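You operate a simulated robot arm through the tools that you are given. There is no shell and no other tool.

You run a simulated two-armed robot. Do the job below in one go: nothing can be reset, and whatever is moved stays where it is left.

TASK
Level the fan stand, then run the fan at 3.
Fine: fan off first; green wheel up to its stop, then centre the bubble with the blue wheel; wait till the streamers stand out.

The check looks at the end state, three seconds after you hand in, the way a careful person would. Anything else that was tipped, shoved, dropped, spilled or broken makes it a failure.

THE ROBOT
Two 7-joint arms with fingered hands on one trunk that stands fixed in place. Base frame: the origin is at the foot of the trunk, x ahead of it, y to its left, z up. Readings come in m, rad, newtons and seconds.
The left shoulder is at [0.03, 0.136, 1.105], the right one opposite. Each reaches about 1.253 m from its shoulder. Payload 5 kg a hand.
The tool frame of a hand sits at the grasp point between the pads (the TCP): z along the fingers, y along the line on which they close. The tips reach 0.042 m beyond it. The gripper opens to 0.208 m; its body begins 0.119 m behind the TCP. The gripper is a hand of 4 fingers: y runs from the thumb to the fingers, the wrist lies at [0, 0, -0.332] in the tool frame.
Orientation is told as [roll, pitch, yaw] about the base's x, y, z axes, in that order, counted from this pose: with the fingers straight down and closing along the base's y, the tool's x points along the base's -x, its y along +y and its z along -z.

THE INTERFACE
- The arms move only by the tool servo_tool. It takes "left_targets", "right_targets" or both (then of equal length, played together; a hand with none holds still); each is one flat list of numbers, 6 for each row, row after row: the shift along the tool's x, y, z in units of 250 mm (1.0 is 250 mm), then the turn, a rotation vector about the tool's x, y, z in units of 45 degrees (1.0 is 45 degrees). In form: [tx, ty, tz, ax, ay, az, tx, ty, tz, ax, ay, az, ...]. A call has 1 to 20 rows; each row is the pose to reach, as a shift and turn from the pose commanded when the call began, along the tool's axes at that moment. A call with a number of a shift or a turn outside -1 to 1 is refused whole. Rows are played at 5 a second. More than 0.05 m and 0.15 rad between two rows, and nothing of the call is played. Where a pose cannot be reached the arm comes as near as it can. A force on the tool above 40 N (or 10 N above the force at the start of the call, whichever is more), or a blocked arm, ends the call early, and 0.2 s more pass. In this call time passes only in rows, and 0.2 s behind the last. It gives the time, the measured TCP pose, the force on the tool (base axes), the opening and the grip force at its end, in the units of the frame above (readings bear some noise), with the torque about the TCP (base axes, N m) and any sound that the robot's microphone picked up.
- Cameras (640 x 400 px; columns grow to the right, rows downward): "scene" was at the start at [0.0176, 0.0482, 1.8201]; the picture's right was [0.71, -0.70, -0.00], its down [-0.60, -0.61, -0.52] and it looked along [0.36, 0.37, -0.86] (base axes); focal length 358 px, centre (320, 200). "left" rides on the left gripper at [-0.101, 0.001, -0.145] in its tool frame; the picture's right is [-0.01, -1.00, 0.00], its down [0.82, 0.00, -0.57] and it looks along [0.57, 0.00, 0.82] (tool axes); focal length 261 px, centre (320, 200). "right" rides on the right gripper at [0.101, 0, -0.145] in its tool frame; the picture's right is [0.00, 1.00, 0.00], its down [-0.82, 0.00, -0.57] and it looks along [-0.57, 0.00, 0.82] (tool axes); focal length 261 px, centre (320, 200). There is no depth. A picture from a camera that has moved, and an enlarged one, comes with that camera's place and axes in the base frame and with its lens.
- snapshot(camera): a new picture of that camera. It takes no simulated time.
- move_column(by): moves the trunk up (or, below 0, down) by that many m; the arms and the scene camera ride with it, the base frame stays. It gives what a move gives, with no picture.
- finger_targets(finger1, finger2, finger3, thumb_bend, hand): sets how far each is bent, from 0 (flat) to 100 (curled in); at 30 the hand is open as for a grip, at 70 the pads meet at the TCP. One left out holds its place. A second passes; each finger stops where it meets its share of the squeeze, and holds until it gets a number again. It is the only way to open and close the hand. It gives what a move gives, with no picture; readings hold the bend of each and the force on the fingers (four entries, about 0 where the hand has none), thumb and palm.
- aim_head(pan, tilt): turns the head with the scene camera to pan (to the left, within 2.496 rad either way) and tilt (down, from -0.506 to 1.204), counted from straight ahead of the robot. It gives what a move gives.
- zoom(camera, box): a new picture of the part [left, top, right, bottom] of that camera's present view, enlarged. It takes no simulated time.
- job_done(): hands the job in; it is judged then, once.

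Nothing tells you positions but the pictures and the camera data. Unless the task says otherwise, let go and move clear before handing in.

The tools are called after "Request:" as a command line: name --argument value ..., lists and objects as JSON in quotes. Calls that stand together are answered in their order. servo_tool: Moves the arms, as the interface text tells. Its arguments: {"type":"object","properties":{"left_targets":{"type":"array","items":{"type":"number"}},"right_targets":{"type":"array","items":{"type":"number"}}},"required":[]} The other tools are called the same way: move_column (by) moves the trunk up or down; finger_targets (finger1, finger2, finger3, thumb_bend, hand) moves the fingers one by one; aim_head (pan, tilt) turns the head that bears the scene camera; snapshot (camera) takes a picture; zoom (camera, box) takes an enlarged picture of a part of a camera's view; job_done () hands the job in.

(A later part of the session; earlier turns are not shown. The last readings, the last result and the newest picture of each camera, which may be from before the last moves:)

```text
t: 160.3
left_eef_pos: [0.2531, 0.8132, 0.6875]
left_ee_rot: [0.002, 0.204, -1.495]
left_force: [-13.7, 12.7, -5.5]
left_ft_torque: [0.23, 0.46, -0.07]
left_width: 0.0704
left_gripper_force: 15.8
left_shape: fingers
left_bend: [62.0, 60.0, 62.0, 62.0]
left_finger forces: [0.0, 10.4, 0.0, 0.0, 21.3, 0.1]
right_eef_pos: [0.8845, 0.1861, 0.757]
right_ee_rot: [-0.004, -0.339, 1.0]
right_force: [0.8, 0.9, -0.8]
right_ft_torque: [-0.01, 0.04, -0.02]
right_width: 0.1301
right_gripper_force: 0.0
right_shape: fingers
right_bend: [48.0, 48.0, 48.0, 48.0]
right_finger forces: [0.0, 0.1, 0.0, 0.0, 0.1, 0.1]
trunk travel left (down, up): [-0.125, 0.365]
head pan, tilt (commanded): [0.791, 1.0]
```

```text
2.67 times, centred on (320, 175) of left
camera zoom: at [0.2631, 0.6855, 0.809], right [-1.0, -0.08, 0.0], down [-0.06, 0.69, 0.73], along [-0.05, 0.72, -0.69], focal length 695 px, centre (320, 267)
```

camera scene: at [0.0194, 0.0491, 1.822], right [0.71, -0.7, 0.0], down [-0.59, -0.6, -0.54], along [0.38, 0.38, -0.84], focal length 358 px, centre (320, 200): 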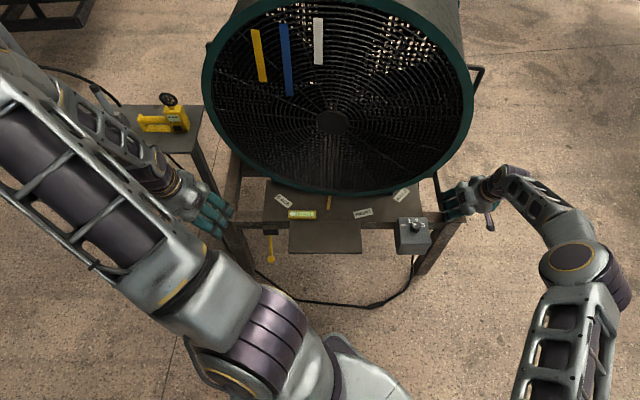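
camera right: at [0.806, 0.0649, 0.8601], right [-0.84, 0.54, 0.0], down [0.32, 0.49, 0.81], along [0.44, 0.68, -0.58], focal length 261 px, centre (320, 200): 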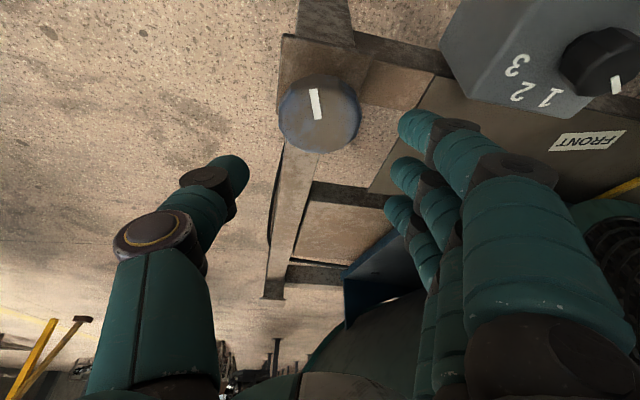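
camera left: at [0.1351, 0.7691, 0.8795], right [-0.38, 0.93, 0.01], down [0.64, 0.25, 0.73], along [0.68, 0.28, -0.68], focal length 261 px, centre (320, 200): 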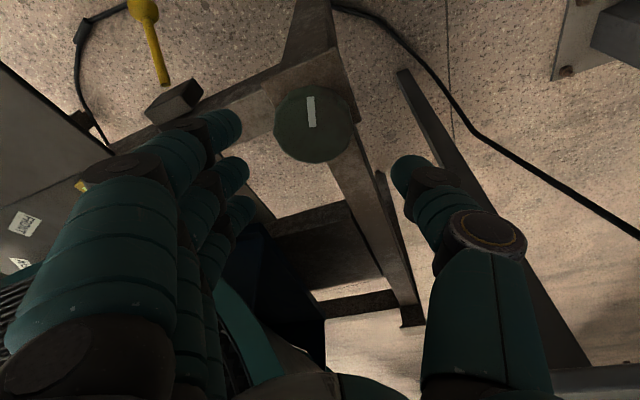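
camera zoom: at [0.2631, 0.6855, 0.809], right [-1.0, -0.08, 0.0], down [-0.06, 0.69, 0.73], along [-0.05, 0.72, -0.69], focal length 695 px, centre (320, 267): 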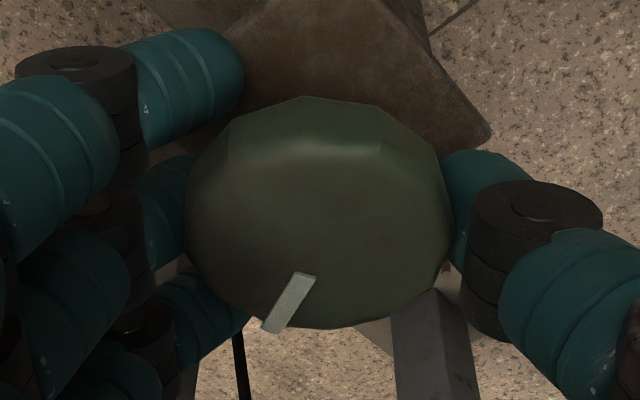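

Green is now ~229° off the clockwise stop with blue at its counter-clockwise end and the bubble still pinned left, which tells me clockwise raises both corners. So green goes fully counter-clockwise (wheel up), then blue clockwise to centre. Continuing green counter-clockwise.

Request:
finger_targets --hand "left" --finger1 48 --finger2 48 --finger3 48 --thumb_bend 48

Request:
servo_tool --left_targets '[0, 0, 0, -0.026, 0, 0.13, 0, 0, 0, -0.052, 0, 0.26, 0, 0, 0, -0.078, 0, 0.391, 0, 0, 0, -0.104, 0, 0.522, 0, 0, 0, -0.131, 0, 0.652, 0, 0, 0, -0.157, 0, 0.782, 0, 0, 0, -0.183, 0, 0.912]'

Request:
servo_tool --left_targets '[0, 0, 0, -0.026, 0, 0.13, 0, 0, 0, -0.052, 0, 0.26, 0, 0, 0, -0.078, 0, 0.391, 0, 0, 0, -0.104, 0, 0.522, 0, 0, 0, -0.131, 0, 0.652, 0, 0, 0, -0.157, 0, 0.782, 0, 0, 0, -0.183, 0, 0.912]'

Request:
servo_tool --left_targets '[0, 0, 0, -0.026, 0, 0.13, 0, 0, 0, -0.052, 0, 0.26, 0, 0, 0, -0.078, 0, 0.391, 0, 0, 0, -0.104, 0, 0.522, 0, 0, 0, -0.12, 0, 0.6]'

Request:
zoom --camera "left" --box '[220, 100, 420, 250]'

Request:
finger_targets --hand "left" --finger1 62 --finger2 66 --finger3 62 --thumb_bend 66

Request:
servo_tool --left_targets '[0, 0, 0, 0.026, 0, -0.13, 0, 0, 0, 0.052, 0, -0.26, 0, 0, 0, 0.078, 0, -0.391, 0, 0, 0, 0.104, 0, -0.522, 0, 0, 0, 0.131, 0, -0.652, 0, 0, 0, 0.157, 0, -0.782, 0, 0, 0, 0.183, 0, -0.912]'

Request:
zoom --camera "left" --box '[220, 100, 420, 250]'

Request:
zoom --camera "scene" --box '[270, 190, 340, 234]'

```text
t: 161.3
left_eef_pos: [0.2551, 0.8125, 0.6876]
left_ee_rot: [0.004, 0.206, -1.5]
left_force: [0.2, 0.5, -0.8]
left_ft_torque: [0.02, 0.0, 0.01]
left_width: 0.1303
left_gripper_force: 0.0
left_shape: fingers
left_bend: [48.0, 48.0, 48.0, 48.0]
left_finger forces: [0.0, 0.1, 0.1, 0.0, 0.1, 0.0]
right_eef_pos: [0.885, 0.185, 0.7573]
right_ee_rot: [-0.004, -0.34, 0.999]
right_force: [0.1, 0.4, 0.3]
right_ft_torque: [-0.03, -0.01, 0.0]
right_width: 0.1301
right_gripper_force: 0.0
right_shape: fingers
right_bend: [48.0, 48.0, 48.0, 48.0]
right_finger forces: [0.1, 0.1, 0.1, 0.1, 0.0, 0.1]
trunk travel left (down, up): [-0.125, 0.365]
head pan, tilt (commanded): [0.791, 1.0]
```

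```text
t: 162.9
left_eef_pos: [0.2548, 0.8121, 0.6873]
left_ee_rot: [-0.005, 0.207, -2.233]
left_force: [0.3, 0.4, 0.7]
left_ft_torque: [0.01, 0.01, -0.05]
left_width: 0.1302
left_gripper_force: 0.0
left_shape: fingers
left_bend: [48.0, 48.0, 48.0, 48.0]
left_finger forces: [0.1, 0.0, 0.0, 0.1, 0.1, 0.1]
right_eef_pos: [0.8844, 0.1852, 0.7593]
right_ee_rot: [-0.003, -0.34, 0.999]
right_force: [-0.4, 0.4, 1.3]
right_ft_torque: [-0.07, 0.01, -0.03]
right_width: 0.1302
right_gripper_force: 0.1
right_shape: fingers
right_bend: [48.0, 48.0, 48.0, 48.0]
right_finger forces: [0.1, 0.0, 0.0, 0.0, 0.1, 0.1]
trunk travel left (down, up): [-0.125, 0.365]
head pan, tilt (commanded): [0.791, 1.0]
```

```text
t: 164.5
left_eef_pos: [0.2544, 0.8126, 0.687]
left_ee_rot: [-0.007, 0.2, -2.964]
left_force: [0.3, -0.5, -0.6]
left_ft_torque: [-0.01, 0.05, 0.01]
left_width: 0.1302
left_gripper_force: 0.1
left_shape: fingers
left_bend: [48.0, 48.0, 48.0, 48.0]
left_finger forces: [0.1, 0.1, 0.1, 0.0, 0.0, 0.1]
right_eef_pos: [0.8841, 0.1855, 0.7584]
right_ee_rot: [-0.002, -0.342, 1.0]
right_force: [0.5, 0.3, 0.7]
right_ft_torque: [-0.03, -0.01, -0.01]
right_width: 0.1302
right_gripper_force: 0.1
right_shape: fingers
right_bend: [48.0, 48.0, 48.0, 48.0]
right_finger forces: [0.0, 0.0, 0.0, 0.0, 0.1, 0.0]
trunk travel left (down, up): [-0.125, 0.365]
head pan, tilt (commanded): [0.791, 1.0]
```

```text
t: 165.7
left_eef_pos: [0.2539, 0.8138, 0.6873]
left_ee_rot: [-0.007, 0.197, 2.839]
left_force: [-0.4, 0.2, 0.2]
left_ft_torque: [0.02, -0.01, 0.01]
left_width: 0.1304
left_gripper_force: 0.1
left_shape: fingers
left_bend: [48.0, 48.0, 48.0, 48.0]
left_finger forces: [0.0, 0.0, 0.1, 0.0, 0.1, 0.1]
right_eef_pos: [0.8845, 0.1843, 0.7573]
right_ee_rot: [-0.004, -0.34, 0.998]
right_force: [0.0, -0.5, 0.4]
right_ft_torque: [-0.03, 0.03, 0.0]
right_width: 0.1303
right_gripper_force: 0.0
right_shape: fingers
right_bend: [48.0, 48.0, 48.0, 48.0]
right_finger forces: [0.1, 0.1, 0.0, 0.0, 0.0, 0.0]
trunk travel left (down, up): [-0.125, 0.365]
head pan, tilt (commanded): [0.791, 1.0]
```

```text
2.67 times, centred on (320, 175) of left
camera zoom: at [0.1323, 0.8492, 0.8101], right [0.29, 0.96, 0.01], down [0.66, -0.21, 0.72], along [0.69, -0.21, -0.69], focal length 695 px, centre (320, 267)
```

zoom: 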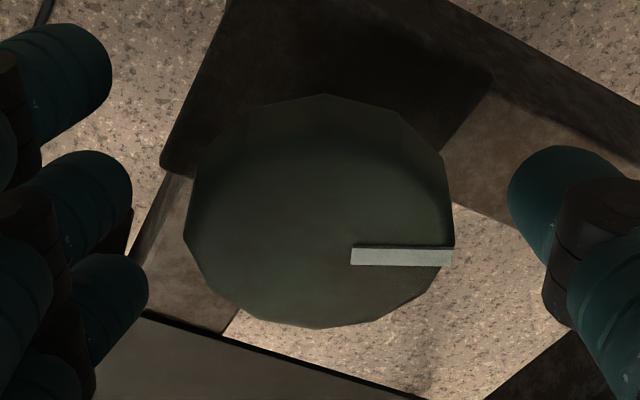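

```text
t: 166.7
left_eef_pos: [0.2549, 0.8138, 0.6877]
left_ee_rot: [-0.009, 0.198, 2.841]
left_force: [4.5, 9.7, -6.1]
left_ft_torque: [0.16, -0.05, -0.01]
left_width: 0.0694
left_gripper_force: 13.9
left_shape: fingers
left_bend: [62.0, 60.0, 62.0, 62.0]
left_finger forces: [0.0, 8.7, 0.0, 0.0, 20.5, 0.0]
right_eef_pos: [0.8841, 0.1851, 0.7574]
right_ee_rot: [-0.002, -0.34, 0.999]
right_force: [-0.5, -0.2, -0.6]
right_ft_torque: [0.01, 0.0, 0.03]
right_width: 0.1303
right_gripper_force: 0.0
right_shape: fingers
right_bend: [48.0, 48.0, 48.0, 48.0]
right_finger forces: [0.0, 0.0, 0.0, 0.0, 0.0, 0.1]
trunk travel left (down, up): [-0.125, 0.365]
head pan, tilt (commanded): [0.791, 1.0]
```

```text
t: 168.3
left_eef_pos: [0.2543, 0.815, 0.6872]
left_ee_rot: [-0.007, 0.202, -2.71]
left_force: [-1.5, 12.6, -2.2]
left_ft_torque: [0.36, 0.07, -0.04]
left_width: 0.0698
left_gripper_force: 14.7
left_shape: fingers
left_bend: [62.0, 60.0, 62.0, 62.0]
left_finger forces: [0.0, 8.6, 0.1, 0.0, 20.0, 0.1]
right_eef_pos: [0.8852, 0.1862, 0.7567]
right_ee_rot: [-0.003, -0.342, 0.999]
right_force: [0.3, 0.5, 0.1]
right_ft_torque: [0.02, -0.01, 0.01]
right_width: 0.1298
right_gripper_force: 0.0
right_shape: fingers
right_bend: [48.0, 48.0, 48.0, 48.0]
right_finger forces: [0.0, 0.1, 0.1, 0.0, 0.0, 0.0]
trunk travel left (down, up): [-0.125, 0.365]
head pan, tilt (commanded): [0.791, 1.0]
```

```text
2.67 times, centred on (320, 175) of left
camera zoom: at [0.1385, 0.7591, 0.809], right [-0.42, 0.91, 0.01], down [0.63, 0.29, 0.73], along [0.66, 0.31, -0.69], focal length 695 px, centre (320, 267)
```

zoom: 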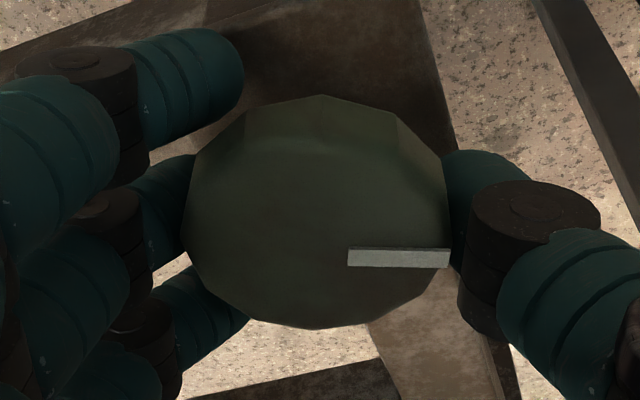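

```text
9.09 times, centred on (305, 212) of scene
camera zoom: at [0.019, 0.0505, 1.8219], right [0.71, -0.7, 0.0], down [-0.59, -0.6, -0.54], along [0.38, 0.38, -0.84], focal length 3259 px, centre (456, 91)
```

zoom: 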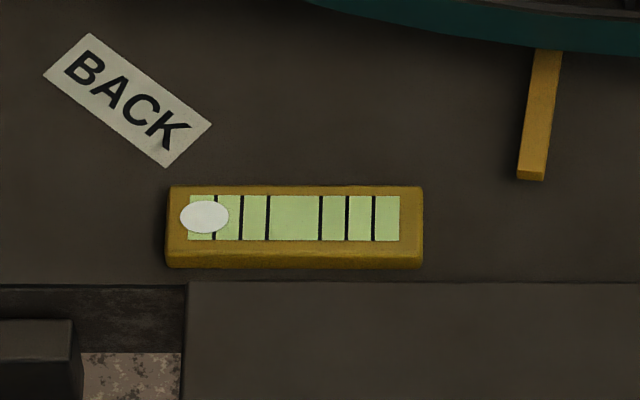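

Still following. Continuing counter-clockwise.

Request:
servo_tool --left_targets '[0, 0, 0, 0.026, 0, -0.13, 0, 0, 0, 0.052, 0, -0.26, 0, 0, 0, 0.078, 0, -0.391, 0, 0, 0, 0.104, 0, -0.522, 0, 0, 0, 0.131, 0, -0.652, 0, 0, 0, 0.157, 0, -0.782, 0, 0, 0, 0.183, 0, -0.912]'

Request:
zoom --camera "left" --box '[220, 100, 420, 250]'

Request:
servo_tool --left_targets '[0, 0, 0, 0.026, 0, -0.13, 0, 0, 0, 0.052, 0, -0.26, 0, 0, 0, 0.078, 0, -0.391, 0, 0, 0, 0.104, 0, -0.522, 0, 0, 0, 0.12, 0, -0.6]'

Request:
zoom --camera "left" --box '[220, 100, 420, 250]'

Request:
zoom --camera "scene" --box '[270, 190, 340, 234]'

```text
t: 169.9
left_eef_pos: [0.2543, 0.8135, 0.6868]
left_ee_rot: [-0.002, 0.205, -1.975]
left_force: [-8.8, 12.7, -3.1]
left_ft_torque: [0.34, 0.4, -0.02]
left_width: 0.07
left_gripper_force: 15.2
left_shape: fingers
left_bend: [62.0, 60.0, 62.0, 62.0]
left_finger forces: [0.1, 9.9, 0.0, 0.1, 20.5, 0.0]
right_eef_pos: [0.8837, 0.1869, 0.7583]
right_ee_rot: [-0.004, -0.338, 1.0]
right_force: [0.2, 0.0, 0.1]
right_ft_torque: [0.01, 0.0, 0.02]
right_width: 0.1304
right_gripper_force: 0.1
right_shape: fingers
right_bend: [48.0, 48.0, 48.0, 48.0]
right_finger forces: [0.0, 0.1, 0.0, 0.0, 0.1, 0.0]
trunk travel left (down, up): [-0.125, 0.365]
head pan, tilt (commanded): [0.791, 1.0]
```

```text
2.67 times, centred on (320, 175) of left
camera zoom: at [0.2033, 0.6955, 0.8086], right [-0.92, 0.39, 0.0], down [0.27, 0.63, 0.73], along [0.28, 0.67, -0.69], focal length 695 px, centre (320, 267)
```

zoom: 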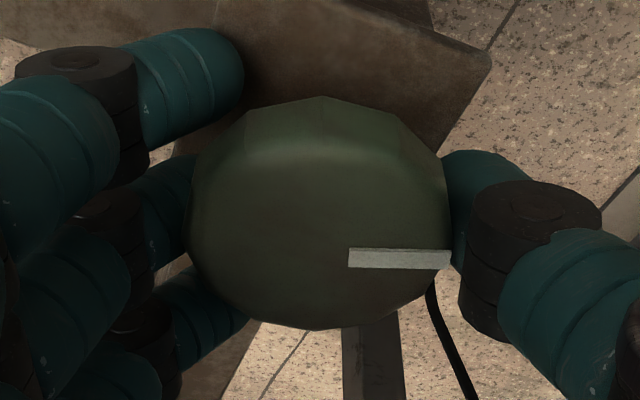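

```text
t: 171.1
left_eef_pos: [0.2553, 0.8139, 0.6873]
left_ee_rot: [0.002, 0.204, -1.497]
left_force: [-13.9, 8.9, -4.1]
left_ft_torque: [0.13, 0.5, -0.02]
left_width: 0.07
left_gripper_force: 15.2
left_shape: fingers
left_bend: [62.0, 60.0, 62.0, 62.0]
left_finger forces: [0.0, 9.7, 0.0, 0.0, 20.6, 0.0]
right_eef_pos: [0.8848, 0.1858, 0.7577]
right_ee_rot: [-0.002, -0.34, 1.0]
right_force: [0.5, -0.2, 0.3]
right_ft_torque: [0.01, -0.02, 0.0]
right_width: 0.1301
right_gripper_force: 0.0
right_shape: fingers
right_bend: [48.0, 48.0, 48.0, 48.0]
right_finger forces: [0.0, 0.0, 0.1, 0.0, 0.0, 0.1]
trunk travel left (down, up): [-0.125, 0.365]
head pan, tilt (commanded): [0.791, 1.0]
```

```text
2.67 times, centred on (320, 175) of left
camera zoom: at [0.263, 0.6855, 0.8088], right [-1.0, -0.08, 0.0], down [-0.06, 0.69, 0.73], along [-0.05, 0.72, -0.69], focal length 695 px, centre (320, 267)
```

zoom: 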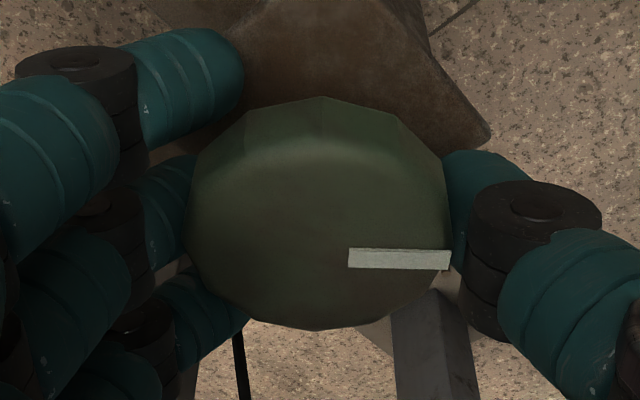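

```text
9.09 times, centred on (305, 212) of scene
camera zoom: at [0.0181, 0.0503, 1.8219], right [0.71, -0.7, 0.0], down [-0.59, -0.6, -0.54], along [0.38, 0.38, -0.84], focal length 3259 px, centre (456, 91)
```

zoom: 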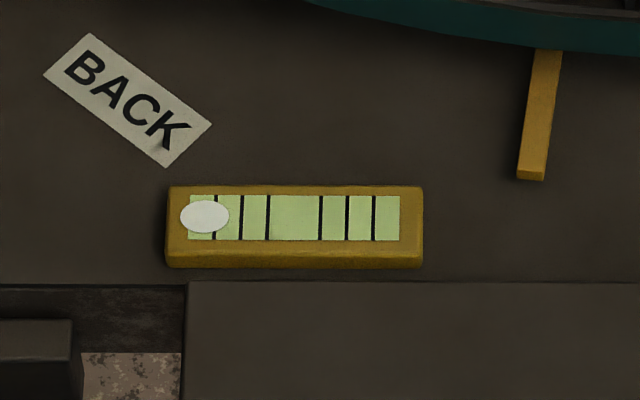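

Green is nearly back to its original angle. Continuing counter-clockwise to find the other stop.

Request:
finger_targets --hand "left" --finger1 48 --finger2 48 --finger3 48 --thumb_bend 48

Request:
servo_tool --left_targets '[0, 0, 0, -0.026, 0, 0.13, 0, 0, 0, -0.052, 0, 0.26, 0, 0, 0, -0.078, 0, 0.391, 0, 0, 0, -0.104, 0, 0.522, 0, 0, 0, -0.131, 0, 0.652, 0, 0, 0, -0.157, 0, 0.782, 0, 0, 0, -0.183, 0, 0.912]'

Request:
servo_tool --left_targets '[0, 0, 0, -0.026, 0, 0.13, 0, 0, 0, -0.052, 0, 0.26, 0, 0, 0, -0.078, 0, 0.391, 0, 0, 0, -0.104, 0, 0.522, 0, 0, 0, -0.131, 0, 0.652, 0, 0, 0, -0.157, 0, 0.782, 0, 0, 0, -0.183, 0, 0.912]'

Request:
servo_tool --left_targets '[0, 0, 0, -0.026, 0, 0.13, 0, 0, 0, -0.052, 0, 0.26, 0, 0, 0, -0.078, 0, 0.391, 0, 0, 0, -0.104, 0, 0.522, 0, 0, 0, -0.12, 0, 0.6]'

Request:
zoom --camera "left" --box '[220, 100, 420, 250]'

Request:
finger_targets --hand "left" --finger1 62 --finger2 66 --finger3 62 --thumb_bend 66

Request:
servo_tool --left_targets '[0, 0, 0, 0.026, 0, -0.13, 0, 0, 0, 0.052, 0, -0.26, 0, 0, 0, 0.078, 0, -0.391, 0, 0, 0, 0.104, 0, -0.522, 0, 0, 0, 0.131, 0, -0.652, 0, 0, 0, 0.157, 0, -0.782, 0, 0, 0, 0.183, 0, -0.912]'

Request:
zoom --camera "left" --box '[220, 100, 420, 250]'

Request:
servo_tool --left_targets '[0, 0, 0, 0.026, 0, -0.13, 0, 0, 0, 0.052, 0, -0.26, 0, 0, 0, 0.078, 0, -0.391, 0, 0, 0, 0.104, 0, -0.522, 0, 0, 0, 0.131, 0, -0.652, 0, 0, 0, 0.157, 0, -0.782, 0, 0, 0, 0.183, 0, -0.912]'

Request:
zoom --camera "left" --box '[220, 100, 420, 250]'

Request:
zoom --camera "scene" --box '[270, 190, 340, 234]'

```text
t: 172.1
left_eef_pos: [0.2549, 0.8142, 0.688]
left_ee_rot: [0.005, 0.205, -1.5]
left_force: [0.7, -0.2, 0.4]
left_ft_torque: [0.0, -0.04, -0.03]
left_width: 0.1304
left_gripper_force: 0.0
left_shape: fingers
left_bend: [48.0, 48.0, 48.0, 48.0]
left_finger forces: [0.1, 0.1, 0.0, 0.1, 0.0, 0.0]
right_eef_pos: [0.8843, 0.1846, 0.7578]
right_ee_rot: [-0.004, -0.341, 0.999]
right_force: [-0.4, -1.1, 0.3]
right_ft_torque: [0.0, 0.05, 0.02]
right_width: 0.1301
right_gripper_force: 0.0
right_shape: fingers
right_bend: [48.0, 48.0, 48.0, 48.0]
right_finger forces: [0.0, 0.1, 0.0, 0.0, 0.0, 0.1]
trunk travel left (down, up): [-0.125, 0.365]
head pan, tilt (commanded): [0.791, 1.0]
```

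```text
t: 173.7
left_eef_pos: [0.2546, 0.8137, 0.6871]
left_ee_rot: [-0.004, 0.206, -2.232]
left_force: [-0.2, -0.1, 0.4]
left_ft_torque: [0.05, 0.02, 0.03]
left_width: 0.1301
left_gripper_force: 0.2
left_shape: fingers
left_bend: [48.0, 48.0, 48.0, 48.0]
left_finger forces: [0.1, 0.1, 0.0, 0.0, 0.0, 0.0]
right_eef_pos: [0.8851, 0.1852, 0.7579]
right_ee_rot: [-0.002, -0.34, 1.001]
right_force: [-0.5, 0.0, 0.5]
right_ft_torque: [-0.01, 0.01, -0.03]
right_width: 0.1304
right_gripper_force: 0.1
right_shape: fingers
right_bend: [48.0, 48.0, 48.0, 48.0]
right_finger forces: [0.0, 0.0, 0.1, 0.0, 0.0, 0.1]
trunk travel left (down, up): [-0.125, 0.365]
head pan, tilt (commanded): [0.791, 1.0]
```

```text
t: 175.3
left_eef_pos: [0.2554, 0.8122, 0.6877]
left_ee_rot: [-0.008, 0.201, -2.962]
left_force: [-0.6, 0.3, 0.0]
left_ft_torque: [-0.04, 0.04, -0.02]
left_width: 0.1299
left_gripper_force: 0.1
left_shape: fingers
left_bend: [48.0, 48.0, 48.0, 48.0]
left_finger forces: [0.1, 0.0, 0.1, 0.0, 0.0, 0.1]
right_eef_pos: [0.8847, 0.1842, 0.7587]
right_ee_rot: [-0.003, -0.34, 1.002]
right_force: [-0.5, 0.1, -0.4]
right_ft_torque: [-0.01, -0.03, 0.0]
right_width: 0.1303
right_gripper_force: 0.1
right_shape: fingers
right_bend: [48.0, 48.0, 48.0, 48.0]
right_finger forces: [0.1, 0.1, 0.0, 0.0, 0.0, 0.0]
trunk travel left (down, up): [-0.125, 0.365]
head pan, tilt (commanded): [0.791, 1.0]
```

```text
t: 176.5
left_eef_pos: [0.2546, 0.8134, 0.6875]
left_ee_rot: [-0.008, 0.2, 2.839]
left_force: [0.4, 0.5, -0.4]
left_ft_torque: [0.0, -0.02, 0.05]
left_width: 0.13
left_gripper_force: 0.0
left_shape: fingers
left_bend: [48.0, 48.0, 48.0, 48.0]
left_finger forces: [0.0, 0.1, 0.1, 0.0, 0.0, 0.0]
right_eef_pos: [0.8846, 0.1855, 0.758]
right_ee_rot: [-0.003, -0.343, 1.0]
right_force: [-0.2, -0.6, 0.0]
right_ft_torque: [0.01, 0.0, -0.01]
right_width: 0.1304
right_gripper_force: 0.0
right_shape: fingers
right_bend: [48.0, 48.0, 48.0, 48.0]
right_finger forces: [0.1, 0.1, 0.0, 0.0, 0.1, 0.0]
trunk travel left (down, up): [-0.125, 0.365]
head pan, tilt (commanded): [0.791, 1.0]
```

```text
2.67 times, centred on (320, 175) of left
camera zoom: at [0.1321, 0.8496, 0.8101], right [0.29, 0.96, 0.01], down [0.66, -0.21, 0.72], along [0.69, -0.21, -0.69], focal length 695 px, centre (320, 267)
```

zoom: 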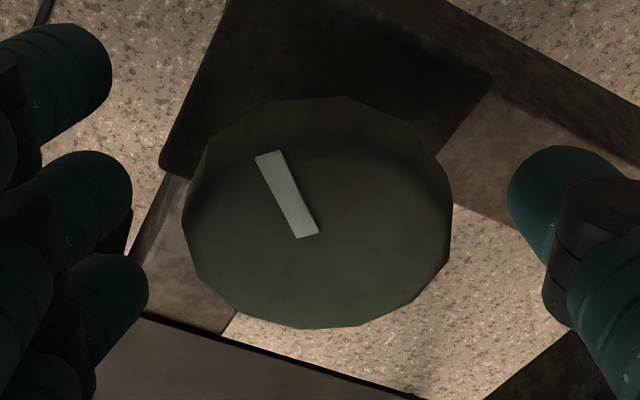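

```text
t: 177.5
left_eef_pos: [0.2553, 0.8137, 0.6869]
left_ee_rot: [-0.008, 0.198, 2.839]
left_force: [4.3, 9.6, -6.1]
left_ft_torque: [0.1, -0.02, 0.02]
left_width: 0.0691
left_gripper_force: 14.3
left_shape: fingers
left_bend: [62.0, 60.0, 62.0, 62.0]
left_finger forces: [0.0, 8.9, 0.1, 0.0, 20.0, 0.0]
right_eef_pos: [0.8844, 0.185, 0.7562]
right_ee_rot: [-0.005, -0.341, 1.0]
right_force: [0.2, -0.1, -0.2]
right_ft_torque: [-0.01, 0.0, 0.02]
right_width: 0.1303
right_gripper_force: 0.0
right_shape: fingers
right_bend: [48.0, 48.0, 48.0, 48.0]
right_finger forces: [0.0, 0.1, 0.1, 0.0, 0.1, 0.1]
trunk travel left (down, up): [-0.125, 0.365]
head pan, tilt (commanded): [0.791, 1.0]
```

```text
t: 179.1
left_eef_pos: [0.2538, 0.8143, 0.6876]
left_ee_rot: [-0.007, 0.203, -2.71]
left_force: [0.4, 11.6, -3.7]
left_ft_torque: [0.29, 0.04, -0.05]
left_width: 0.0695
left_gripper_force: 14.3
left_shape: fingers
left_bend: [62.0, 60.0, 62.0, 62.0]
left_finger forces: [0.0, 9.5, 0.0, 0.0, 19.3, 0.0]
right_eef_pos: [0.8852, 0.1854, 0.7578]
right_ee_rot: [-0.004, -0.341, 1.0]
right_force: [-0.1, 0.1, 0.3]
right_ft_torque: [0.03, 0.03, 0.03]
right_width: 0.1301
right_gripper_force: 0.1
right_shape: fingers
right_bend: [48.0, 48.0, 48.0, 48.0]
right_finger forces: [0.0, 0.0, 0.1, 0.2, 0.0, 0.1]
trunk travel left (down, up): [-0.125, 0.365]
head pan, tilt (commanded): [0.791, 1.0]
```

```text
2.67 times, centred on (320, 175) of left
camera zoom: at [0.138, 0.7593, 0.8091], right [-0.42, 0.91, 0.01], down [0.63, 0.29, 0.73], along [0.66, 0.31, -0.69], focal length 695 px, centre (320, 267)
```

zoom: 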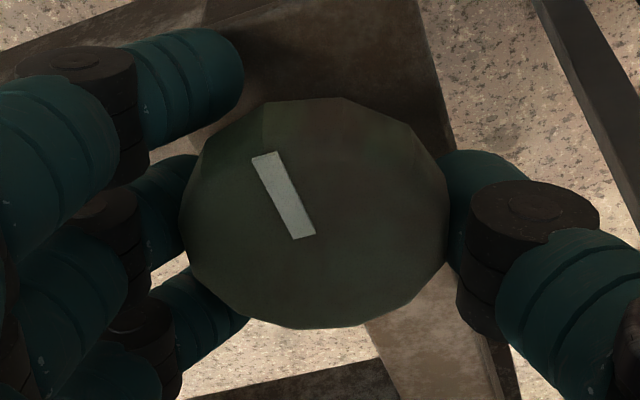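

```text
t: 180.7
left_eef_pos: [0.2527, 0.8135, 0.6869]
left_ee_rot: [-0.004, 0.204, -1.977]
left_force: [-1.8, 17.0, -4.4]
left_ft_torque: [0.32, 0.09, -0.86]
left_width: 0.0701
left_gripper_force: 14.1
left_shape: fingers
left_bend: [62.0, 60.0, 62.0, 62.0]
left_finger forces: [0.0, 8.3, 0.1, 0.0, 20.4, 0.0]
right_eef_pos: [0.8852, 0.1862, 0.7587]
right_ee_rot: [-0.003, -0.342, 0.999]
right_force: [0.1, 0.3, 0.6]
right_ft_torque: [-0.02, 0.03, 0.0]
right_width: 0.1302
right_gripper_force: 0.1
right_shape: fingers
right_bend: [48.0, 48.0, 48.0, 48.0]
right_finger forces: [0.1, 0.1, 0.0, 0.0, 0.1, 0.1]
trunk travel left (down, up): [-0.125, 0.365]
head pan, tilt (commanded): [0.791, 1.0]
```

```text
2.67 times, centred on (320, 175) of left
camera zoom: at [0.2034, 0.6957, 0.8085], right [-0.92, 0.39, 0.0], down [0.27, 0.63, 0.73], along [0.28, 0.67, -0.69], focal length 695 px, centre (320, 267)
```

zoom: 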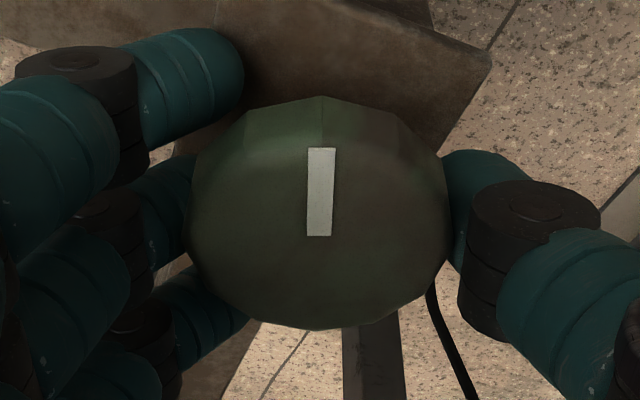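

```text
9.09 times, centred on (305, 212) of scene
camera zoom: at [0.0191, 0.0511, 1.8219], right [0.71, -0.7, 0.0], down [-0.59, -0.6, -0.54], along [0.38, 0.38, -0.84], focal length 3259 px, centre (456, 91)
```

zoom: 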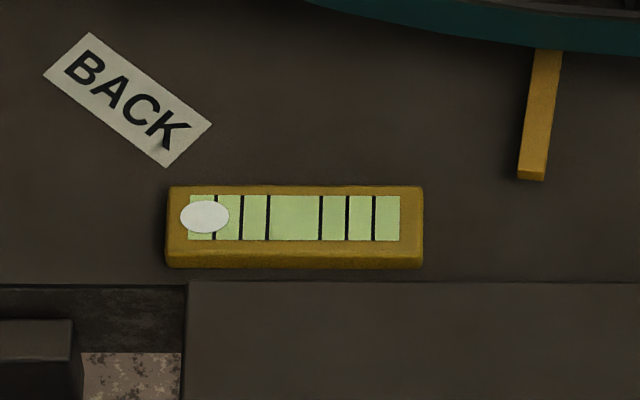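

Green hit its counter-clockwise stop (−0.86 N·m, mark lag), with a total travel of ~404°. I'll release green, back the left hand off, and lower the right hand onto blue to turn it clockwise.

Request:
finger_targets --hand "left" --finger1 48 --finger2 48 --finger3 48 --thumb_bend 48

Request:
servo_tool --left_targets '[0.02, 0, -0.09, 0, 0, 0, 0.035, 0, -0.18, 0, 0, 0, 0.055, 0, -0.27, 0, 0, 0, 0.07, 0, -0.34, 0, 0, 0]' --right_targets '[0.025, 0, 0.07, 0, 0, 0, 0.05, 0, 0.14, 0, 0, 0, 0.075, 0, 0.21, 0, 0, 0, 0.1, 0, 0.28, 0, 0, 0]'

Request:
zoom --camera "left" --box '[220, 40, 420, 190]'

Request:
zoom --camera "right" --box '[220, 80, 420, 230]'

Request:
snapshot --camera "scene"

```text
t: 181.7
left_eef_pos: [0.2548, 0.8128, 0.6878]
left_ee_rot: [0.001, 0.206, -1.978]
left_force: [0.2, 0.1, 0.9]
left_ft_torque: [-0.01, 0.0, 0.02]
left_width: 0.1301
left_gripper_force: 0.0
left_shape: fingers
left_bend: [48.0, 48.0, 48.0, 48.0]
left_finger forces: [0.0, 0.2, 0.0, 0.0, 0.0, 0.1]
right_eef_pos: [0.8845, 0.184, 0.7579]
right_ee_rot: [-0.003, -0.341, 0.999]
right_force: [-0.5, 0.6, 0.0]
right_ft_torque: [-0.02, 0.04, 0.02]
right_width: 0.1304
right_gripper_force: 0.0
right_shape: fingers
right_bend: [48.0, 48.0, 48.0, 48.0]
right_finger forces: [0.0, 0.1, 0.0, 0.1, 0.0, 0.0]
trunk travel left (down, up): [-0.125, 0.365]
head pan, tilt (commanded): [0.791, 1.0]
```

```text
t: 182.7
left_eef_pos: [0.256, 0.8129, 0.7752]
left_ee_rot: [-0.001, 0.203, -1.98]
left_force: [0.1, -0.4, -0.4]
left_ft_torque: [0.02, 0.03, 0.0]
left_width: 0.1303
left_gripper_force: 0.0
left_shape: fingers
left_bend: [48.0, 48.0, 48.0, 48.0]
left_finger forces: [0.1, 0.0, 0.0, 0.0, 0.0, 0.0]
right_eef_pos: [0.884, 0.1844, 0.6847]
right_ee_rot: [-0.003, -0.341, 1.002]
right_force: [1.2, -0.4, 2.6]
right_ft_torque: [0.03, 0.17, 0.04]
right_width: 0.1302
right_gripper_force: 0.1
right_shape: fingers
right_bend: [48.0, 48.0, 48.0, 48.0]
right_finger forces: [0.0, 0.0, 0.1, 0.0, 0.0, 0.0]
trunk travel left (down, up): [-0.125, 0.365]
head pan, tilt (commanded): [0.791, 1.0]
```

```text
2.67 times, centred on (320, 115) of left
camera zoom: at [0.2056, 0.6947, 0.8971], right [-0.92, 0.39, 0.0], down [0.27, 0.63, 0.73], along [0.29, 0.67, -0.69], focal length 695 px, centre (320, 427)
```

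zoom: 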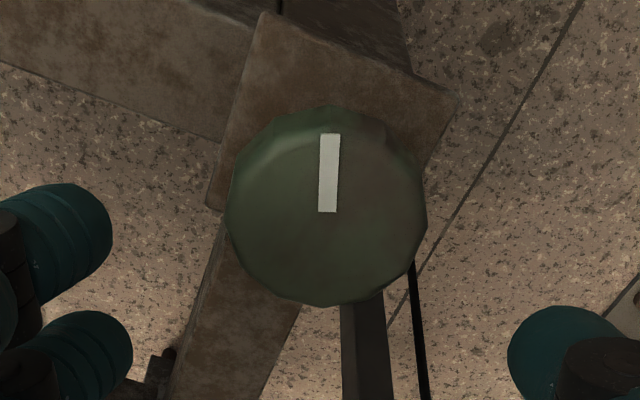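

```text
2.67 times, centred on (320, 155) of right
camera zoom: at [0.8055, 0.0632, 0.7868], right [-0.84, 0.55, 0.0], down [0.32, 0.49, 0.81], along [0.44, 0.68, -0.58], focal length 695 px, centre (320, 320)
```

zoom: 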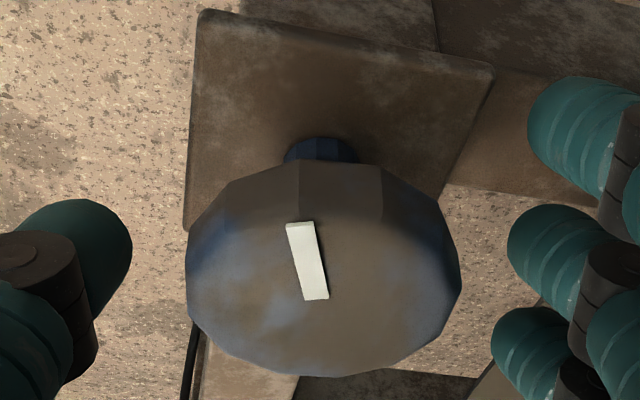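

```text
taken
camera scene: at [0.019, 0.0494, 1.8219], right [0.71, -0.7, 0.0], down [-0.59, -0.6, -0.54], along [0.38, 0.38, -0.84], focal length 358 px, centre (320, 200)
```

scene: 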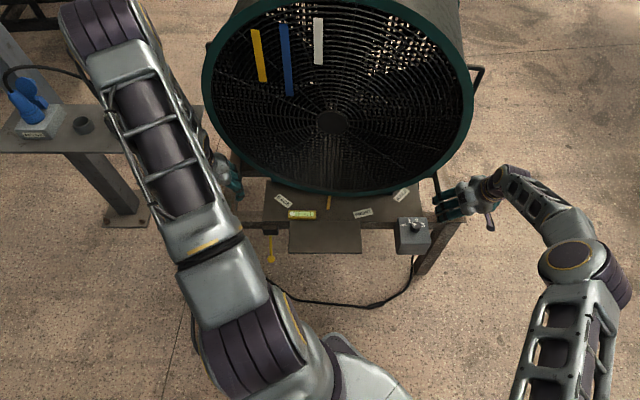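

Green's mark now sits ~54° counter-clockwise of where it began, at its stop. Now turning blue clockwise in cycles.

Request:
finger_targets --hand "right" --finger1 62 --finger2 66 --finger3 62 --thumb_bend 66

Request:
servo_tool --right_targets '[0, 0, 0, 0.043, 0, 0.12, 0, 0, 0, 0.085, 0, 0.24, 0, 0, 0, 0.128, 0, 0.36, 0, 0, 0, 0.171, 0, 0.48, 0, 0, 0, 0.213, 0, 0.6, 0, 0, 0, 0.256, 0, 0.72]'

Request:
servo_tool --right_targets '[0, 0, 0, 0.043, 0, 0.12, 0, 0, 0, 0.085, 0, 0.24, 0, 0, 0, 0.128, 0, 0.36, 0, 0, 0, 0.171, 0, 0.48, 0, 0, 0, 0.213, 0, 0.6, 0, 0, 0, 0.256, 0, 0.72]'

Request:
zoom --camera "right" --box '[220, 80, 420, 230]'

Request:
finger_targets --hand "right" --finger1 48 --finger2 48 --finger3 48 --thumb_bend 48

Request:
servo_tool --right_targets '[0, 0, 0, -0.043, 0, -0.12, 0, 0, 0, -0.085, 0, -0.24, 0, 0, 0, -0.128, 0, -0.36, 0, 0, 0, -0.171, 0, -0.48, 0, 0, 0, -0.213, 0, -0.6, 0, 0, 0, -0.256, 0, -0.72]'

Request:
servo_tool --right_targets '[0, 0, 0, -0.043, 0, -0.12, 0, 0, 0, -0.085, 0, -0.24, 0, 0, 0, -0.128, 0, -0.36, 0, 0, 0, -0.171, 0, -0.48, 0, 0, 0, -0.213, 0, -0.6, 0, 0, 0, -0.256, 0, -0.72]'

Request:
zoom --camera "right" --box '[220, 80, 420, 230]'

Request:
zoom --camera "scene" --box '[270, 190, 340, 234]'

```text
t: 183.7
left_eef_pos: [0.258, 0.813, 0.7751]
left_ee_rot: [-0.002, 0.205, -1.98]
left_force: [-0.3, 0.7, 0.2]
left_ft_torque: [0.01, 0.0, 0.02]
left_width: 0.1303
left_gripper_force: 0.0
left_shape: fingers
left_bend: [48.0, 48.0, 48.0, 48.0]
left_finger forces: [0.1, 0.0, 0.1, 0.0, 0.0, 0.0]
right_eef_pos: [0.8847, 0.1839, 0.6826]
right_ee_rot: [-0.004, -0.341, 1.0]
right_force: [12.8, -1.9, -6.0]
right_ft_torque: [-0.01, -0.2, -0.01]
right_width: 0.0691
right_gripper_force: 14.3
right_shape: fingers
right_bend: [62.0, 61.0, 62.0, 62.0]
right_finger forces: [0.1, 8.0, 0.0, 0.0, 21.0, 0.1]
trunk travel left (down, up): [-0.125, 0.365]
head pan, tilt (commanded): [0.791, 1.0]
```

```text
t: 185.1
left_eef_pos: [0.2578, 0.8138, 0.7753]
left_ee_rot: [-0.004, 0.205, -1.982]
left_force: [-0.1, -0.7, -0.4]
left_ft_torque: [0.0, -0.03, 0.01]
left_width: 0.1303
left_gripper_force: 0.0
left_shape: fingers
left_bend: [48.0, 48.0, 48.0, 48.0]
left_finger forces: [0.0, 0.0, 0.0, 0.1, 0.0, 0.0]
right_eef_pos: [0.8849, 0.1849, 0.6835]
right_ee_rot: [-0.005, -0.342, 0.396]
right_force: [12.1, -7.5, 1.2]
right_ft_torque: [-0.27, -0.25, 0.08]
right_width: 0.0692
right_gripper_force: 13.3
right_shape: fingers
right_bend: [62.0, 61.0, 62.0, 62.0]
right_finger forces: [0.0, 7.7, 0.1, 0.1, 20.0, 0.1]
trunk travel left (down, up): [-0.125, 0.365]
head pan, tilt (commanded): [0.791, 1.0]
```

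```text
t: 186.5
left_eef_pos: [0.2572, 0.8137, 0.7762]
left_ee_rot: [-0.002, 0.206, -1.982]
left_force: [-0.1, 0.3, 0.5]
left_ft_torque: [-0.02, 0.0, 0.0]
left_width: 0.1304
left_gripper_force: 0.0
left_shape: fingers
left_bend: [48.0, 48.0, 48.0, 48.0]
left_finger forces: [0.0, 0.0, 0.0, 0.0, 0.0, 0.1]
right_eef_pos: [0.8835, 0.1846, 0.6839]
right_ee_rot: [-0.001, -0.343, -0.203]
right_force: [10.3, -16.3, 2.5]
right_ft_torque: [-0.49, -0.14, 0.07]
right_width: 0.0693
right_gripper_force: 14.4
right_shape: fingers
right_bend: [62.0, 61.0, 62.0, 62.0]
right_finger forces: [0.1, 7.8, 0.0, 0.0, 21.2, 0.0]
trunk travel left (down, up): [-0.125, 0.365]
head pan, tilt (commanded): [0.791, 1.0]
```

```text
2.67 times, centred on (320, 155) of right
camera zoom: at [0.7426, 0.2126, 0.785], right [0.21, 0.98, 0.0], down [0.57, -0.12, 0.81], along [0.8, -0.17, -0.58], focal length 695 px, centre (320, 320)
```

zoom: 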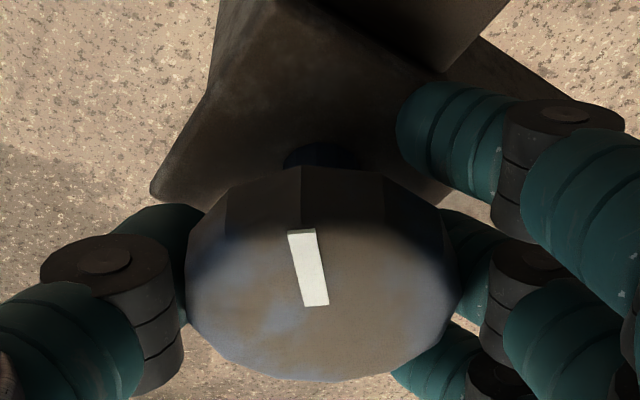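

```text
t: 187.5
left_eef_pos: [0.2564, 0.8136, 0.7759]
left_ee_rot: [0.0, 0.206, -1.983]
left_force: [-0.1, -0.7, 0.5]
left_ft_torque: [0.01, 0.03, -0.02]
left_width: 0.1304
left_gripper_force: 0.0
left_shape: fingers
left_bend: [48.0, 48.0, 48.0, 48.0]
left_finger forces: [0.1, 0.0, 0.0, 0.0, 0.1, 0.1]
right_eef_pos: [0.8827, 0.1867, 0.6831]
right_ee_rot: [-0.001, -0.345, -0.2]
right_force: [0.5, 0.1, -0.2]
right_ft_torque: [-0.01, 0.01, 0.02]
right_width: 0.13
right_gripper_force: 0.1
right_shape: fingers
right_bend: [48.0, 48.0, 48.0, 48.0]
right_finger forces: [0.0, 0.1, 0.0, 0.0, 0.0, 0.1]
trunk travel left (down, up): [-0.125, 0.365]
head pan, tilt (commanded): [0.791, 1.0]
```

```text
t: 188.9
left_eef_pos: [0.2577, 0.8139, 0.7761]
left_ee_rot: [-0.001, 0.205, -1.979]
left_force: [0.8, -0.3, -0.3]
left_ft_torque: [0.02, -0.01, 0.01]
left_width: 0.1301
left_gripper_force: 0.1
left_shape: fingers
left_bend: [48.0, 48.0, 48.0, 48.0]
left_finger forces: [0.0, 0.0, 0.1, 0.1, 0.0, 0.0]
right_eef_pos: [0.8847, 0.1869, 0.6838]
right_ee_rot: [-0.003, -0.343, 0.402]
right_force: [-0.2, -0.7, -0.7]
right_ft_torque: [0.03, 0.02, 0.0]
right_width: 0.1306
right_gripper_force: 0.1
right_shape: fingers
right_bend: [48.0, 48.0, 48.0, 48.0]
right_finger forces: [0.1, 0.1, 0.1, 0.1, 0.1, 0.0]
trunk travel left (down, up): [-0.125, 0.365]
head pan, tilt (commanded): [0.791, 1.0]
```

```text
t: 190.3
left_eef_pos: [0.2571, 0.8141, 0.776]
left_ee_rot: [0.001, 0.206, -1.98]
left_force: [0.7, -0.1, -0.1]
left_ft_torque: [0.0, 0.01, -0.02]
left_width: 0.1301
left_gripper_force: 0.0
left_shape: fingers
left_bend: [48.0, 48.0, 48.0, 48.0]
left_finger forces: [0.0, 0.1, 0.0, 0.0, 0.0, 0.1]
right_eef_pos: [0.8836, 0.1851, 0.6842]
right_ee_rot: [-0.002, -0.339, 1.0]
right_force: [0.4, 0.0, -0.3]
right_ft_torque: [-0.04, -0.06, -0.01]
right_width: 0.1302
right_gripper_force: 0.0
right_shape: fingers
right_bend: [48.0, 48.0, 48.0, 48.0]
right_finger forces: [0.0, 0.0, 0.0, 0.1, 0.0, 0.0]
trunk travel left (down, up): [-0.125, 0.365]
head pan, tilt (commanded): [0.791, 1.0]
```

```text
2.67 times, centred on (320, 155) of right
camera zoom: at [0.8054, 0.0639, 0.787], right [-0.84, 0.54, 0.0], down [0.32, 0.49, 0.81], along [0.44, 0.68, -0.58], focal length 695 px, centre (320, 320)
```

zoom: 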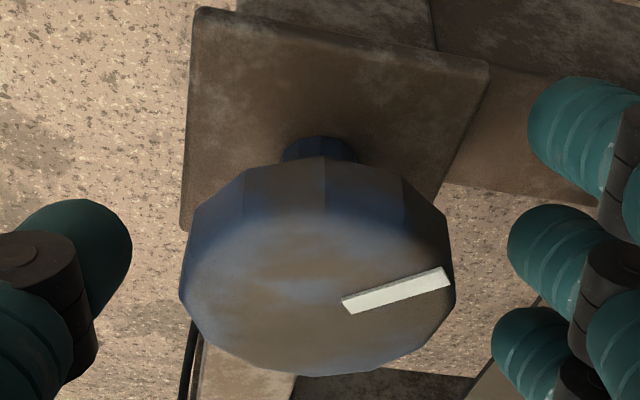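

```text
9.09 times, centred on (305, 212) of scene
camera zoom: at [0.0189, 0.0494, 1.822], right [0.71, -0.7, 0.0], down [-0.59, -0.6, -0.54], along [0.38, 0.38, -0.84], focal length 3259 px, centre (456, 91)
```

zoom: 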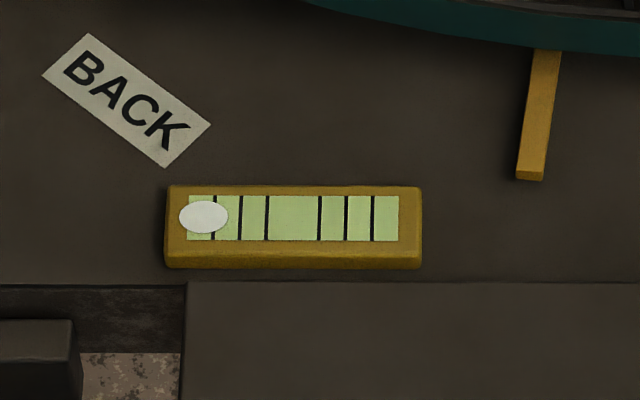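

Blue is 69° clockwise from its stop, working smoothly. Repeating.

Request:
finger_targets --hand "right" --finger1 62 --finger2 66 --finger3 62 --thumb_bend 66

Request:
servo_tool --right_targets '[0, 0, 0, 0.043, 0, 0.12, 0, 0, 0, 0.085, 0, 0.24, 0, 0, 0, 0.128, 0, 0.36, 0, 0, 0, 0.171, 0, 0.48, 0, 0, 0, 0.213, 0, 0.6, 0, 0, 0, 0.256, 0, 0.72]'

Request:
servo_tool --right_targets '[0, 0, 0, 0.043, 0, 0.12, 0, 0, 0, 0.085, 0, 0.24, 0, 0, 0, 0.128, 0, 0.36, 0, 0, 0, 0.171, 0, 0.48, 0, 0, 0, 0.213, 0, 0.6, 0, 0, 0, 0.256, 0, 0.72]'

Request:
finger_targets --hand "right" --finger1 48 --finger2 48 --finger3 48 --thumb_bend 48

Request:
servo_tool --right_targets '[0, 0, 0, -0.043, 0, -0.12, 0, 0, 0, -0.085, 0, -0.24, 0, 0, 0, -0.128, 0, -0.36, 0, 0, 0, -0.171, 0, -0.48, 0, 0, 0, -0.213, 0, -0.6, 0, 0, 0, -0.256, 0, -0.72]'

Request:
servo_tool --right_targets '[0, 0, 0, -0.043, 0, -0.12, 0, 0, 0, -0.085, 0, -0.24, 0, 0, 0, -0.128, 0, -0.36, 0, 0, 0, -0.171, 0, -0.48, 0, 0, 0, -0.213, 0, -0.6, 0, 0, 0, -0.256, 0, -0.72]'

Request:
zoom --camera "right" --box '[220, 80, 420, 230]'

Request:
zoom --camera "scene" --box '[270, 190, 340, 234]'

```text
t: 191.3
left_eef_pos: [0.2558, 0.8132, 0.7766]
left_ee_rot: [-0.002, 0.206, -1.981]
left_force: [0.5, -0.3, 0.4]
left_ft_torque: [0.01, -0.01, -0.01]
left_width: 0.1302
left_gripper_force: 0.1
left_shape: fingers
left_bend: [48.0, 48.0, 48.0, 48.0]
left_finger forces: [0.1, 0.0, 0.0, 0.0, 0.0, 0.1]
right_eef_pos: [0.8837, 0.1849, 0.6841]
right_ee_rot: [-0.003, -0.339, 1.0]
right_force: [12.3, -3.5, -5.4]
right_ft_torque: [-0.01, -0.12, 0.0]
right_width: 0.0688
right_gripper_force: 14.5
right_shape: fingers
right_bend: [62.0, 61.0, 62.0, 62.0]
right_finger forces: [0.0, 8.0, 0.0, 0.0, 20.9, 0.0]
trunk travel left (down, up): [-0.125, 0.365]
head pan, tilt (commanded): [0.791, 1.0]
```

```text
t: 192.7
left_eef_pos: [0.2574, 0.8127, 0.7755]
left_ee_rot: [-0.003, 0.205, -1.982]
left_force: [-0.2, -0.2, -1.4]
left_ft_torque: [-0.04, -0.01, 0.01]
left_width: 0.1303
left_gripper_force: 0.1
left_shape: fingers
left_bend: [48.0, 48.0, 48.0, 48.0]
left_finger forces: [0.1, 0.0, 0.0, 0.0, 0.1, 0.0]
right_eef_pos: [0.8852, 0.1852, 0.6847]
right_ee_rot: [-0.002, -0.342, 0.398]
right_force: [10.5, -8.6, 2.8]
right_ft_torque: [-0.32, -0.28, 0.08]
right_width: 0.0698
right_gripper_force: 13.8
right_shape: fingers
right_bend: [62.0, 61.0, 62.0, 62.0]
right_finger forces: [0.1, 7.4, 0.0, 0.0, 20.2, 0.1]
trunk travel left (down, up): [-0.125, 0.365]
head pan, tilt (commanded): [0.791, 1.0]
```

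```text
t: 194.1
left_eef_pos: [0.2574, 0.8133, 0.7759]
left_ee_rot: [-0.002, 0.205, -1.981]
left_force: [-0.7, -0.3, -0.5]
left_ft_torque: [-0.01, 0.02, 0.03]
left_width: 0.1301
left_gripper_force: 0.0
left_shape: fingers
left_bend: [48.0, 48.0, 48.0, 48.0]
left_finger forces: [0.0, 0.0, 0.0, 0.0, 0.0, 0.1]
right_eef_pos: [0.8841, 0.1842, 0.6828]
right_ee_rot: [-0.002, -0.345, -0.203]
right_force: [12.6, -13.0, 2.7]
right_ft_torque: [-0.36, -0.21, 0.05]
right_width: 0.0696
right_gripper_force: 14.6
right_shape: fingers
right_bend: [62.0, 61.0, 62.0, 63.0]
right_finger forces: [0.1, 9.7, 0.0, 0.1, 19.1, 0.1]
trunk travel left (down, up): [-0.125, 0.365]
head pan, tilt (commanded): [0.791, 1.0]
```

```text
t: 195.1
left_eef_pos: [0.2565, 0.8143, 0.7757]
left_ee_rot: [0.0, 0.205, -1.981]
left_force: [0.8, 0.1, -0.3]
left_ft_torque: [0.01, 0.03, -0.01]
left_width: 0.1303
left_gripper_force: 0.0
left_shape: fingers
left_bend: [48.0, 48.0, 48.0, 48.0]
left_finger forces: [0.0, 0.0, 0.1, 0.0, 0.0, 0.0]
right_eef_pos: [0.8846, 0.1847, 0.6843]
right_ee_rot: [-0.004, -0.343, -0.202]
right_force: [0.4, 0.6, -0.8]
right_ft_torque: [0.0, 0.02, 0.01]
right_width: 0.1302
right_gripper_force: 0.0
right_shape: fingers
right_bend: [48.0, 48.0, 48.0, 48.0]
right_finger forces: [0.0, 0.0, 0.0, 0.1, 0.0, 0.0]
trunk travel left (down, up): [-0.125, 0.365]
head pan, tilt (commanded): [0.791, 1.0]
```

```text
t: 196.5
left_eef_pos: [0.2567, 0.8135, 0.7753]
left_ee_rot: [0.001, 0.207, -1.98]
left_force: [0.4, 0.4, -0.6]
left_ft_torque: [0.02, 0.01, -0.02]
left_width: 0.1302
left_gripper_force: 0.1
left_shape: fingers
left_bend: [48.0, 48.0, 48.0, 48.0]
left_finger forces: [0.0, 0.1, 0.0, 0.0, 0.0, 0.1]
right_eef_pos: [0.8841, 0.1865, 0.6839]
right_ee_rot: [-0.004, -0.343, 0.402]
right_force: [-0.5, -0.1, -0.9]
right_ft_torque: [-0.02, 0.03, 0.0]
right_width: 0.1302
right_gripper_force: 0.1
right_shape: fingers
right_bend: [48.0, 48.0, 48.0, 48.0]
right_finger forces: [0.0, 0.0, 0.0, 0.1, 0.1, 0.1]
trunk travel left (down, up): [-0.125, 0.365]
head pan, tilt (commanded): [0.791, 1.0]
```

```text
t: 197.9
left_eef_pos: [0.2563, 0.8141, 0.7764]
left_ee_rot: [0.0, 0.206, -1.981]
left_force: [-0.2, 0.0, -0.2]
left_ft_torque: [0.0, 0.02, 0.01]
left_width: 0.1299
left_gripper_force: 0.0
left_shape: fingers
left_bend: [48.0, 48.0, 48.0, 48.0]
left_finger forces: [0.0, 0.1, 0.0, 0.1, 0.1, 0.0]
right_eef_pos: [0.8841, 0.1848, 0.6833]
right_ee_rot: [-0.003, -0.34, 1.001]
right_force: [0.2, -0.9, -0.3]
right_ft_torque: [-0.05, -0.04, 0.02]
right_width: 0.1305
right_gripper_force: 0.0
right_shape: fingers
right_bend: [48.0, 48.0, 48.0, 48.0]
right_finger forces: [0.0, 0.1, 0.0, 0.0, 0.0, 0.0]
trunk travel left (down, up): [-0.125, 0.365]
head pan, tilt (commanded): [0.791, 1.0]
```

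```text
2.67 times, centred on (320, 155) of right
camera zoom: at [0.8055, 0.0634, 0.786], right [-0.84, 0.54, 0.0], down [0.32, 0.49, 0.81], along [0.44, 0.68, -0.58], focal length 695 px, centre (320, 320)
```

zoom: 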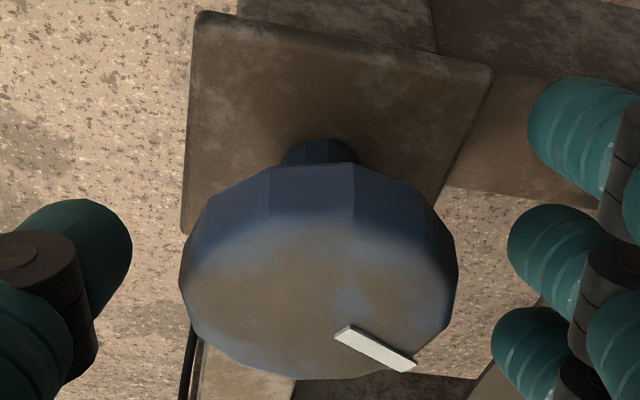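

```text
9.09 times, centred on (305, 212) of scene
camera zoom: at [0.0189, 0.0494, 1.822], right [0.71, -0.7, 0.0], down [-0.59, -0.6, -0.54], along [0.38, 0.38, -0.84], focal length 3259 px, centre (456, 91)
```

zoom: 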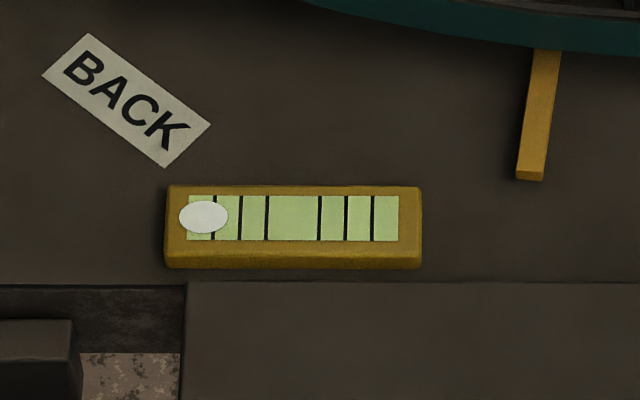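

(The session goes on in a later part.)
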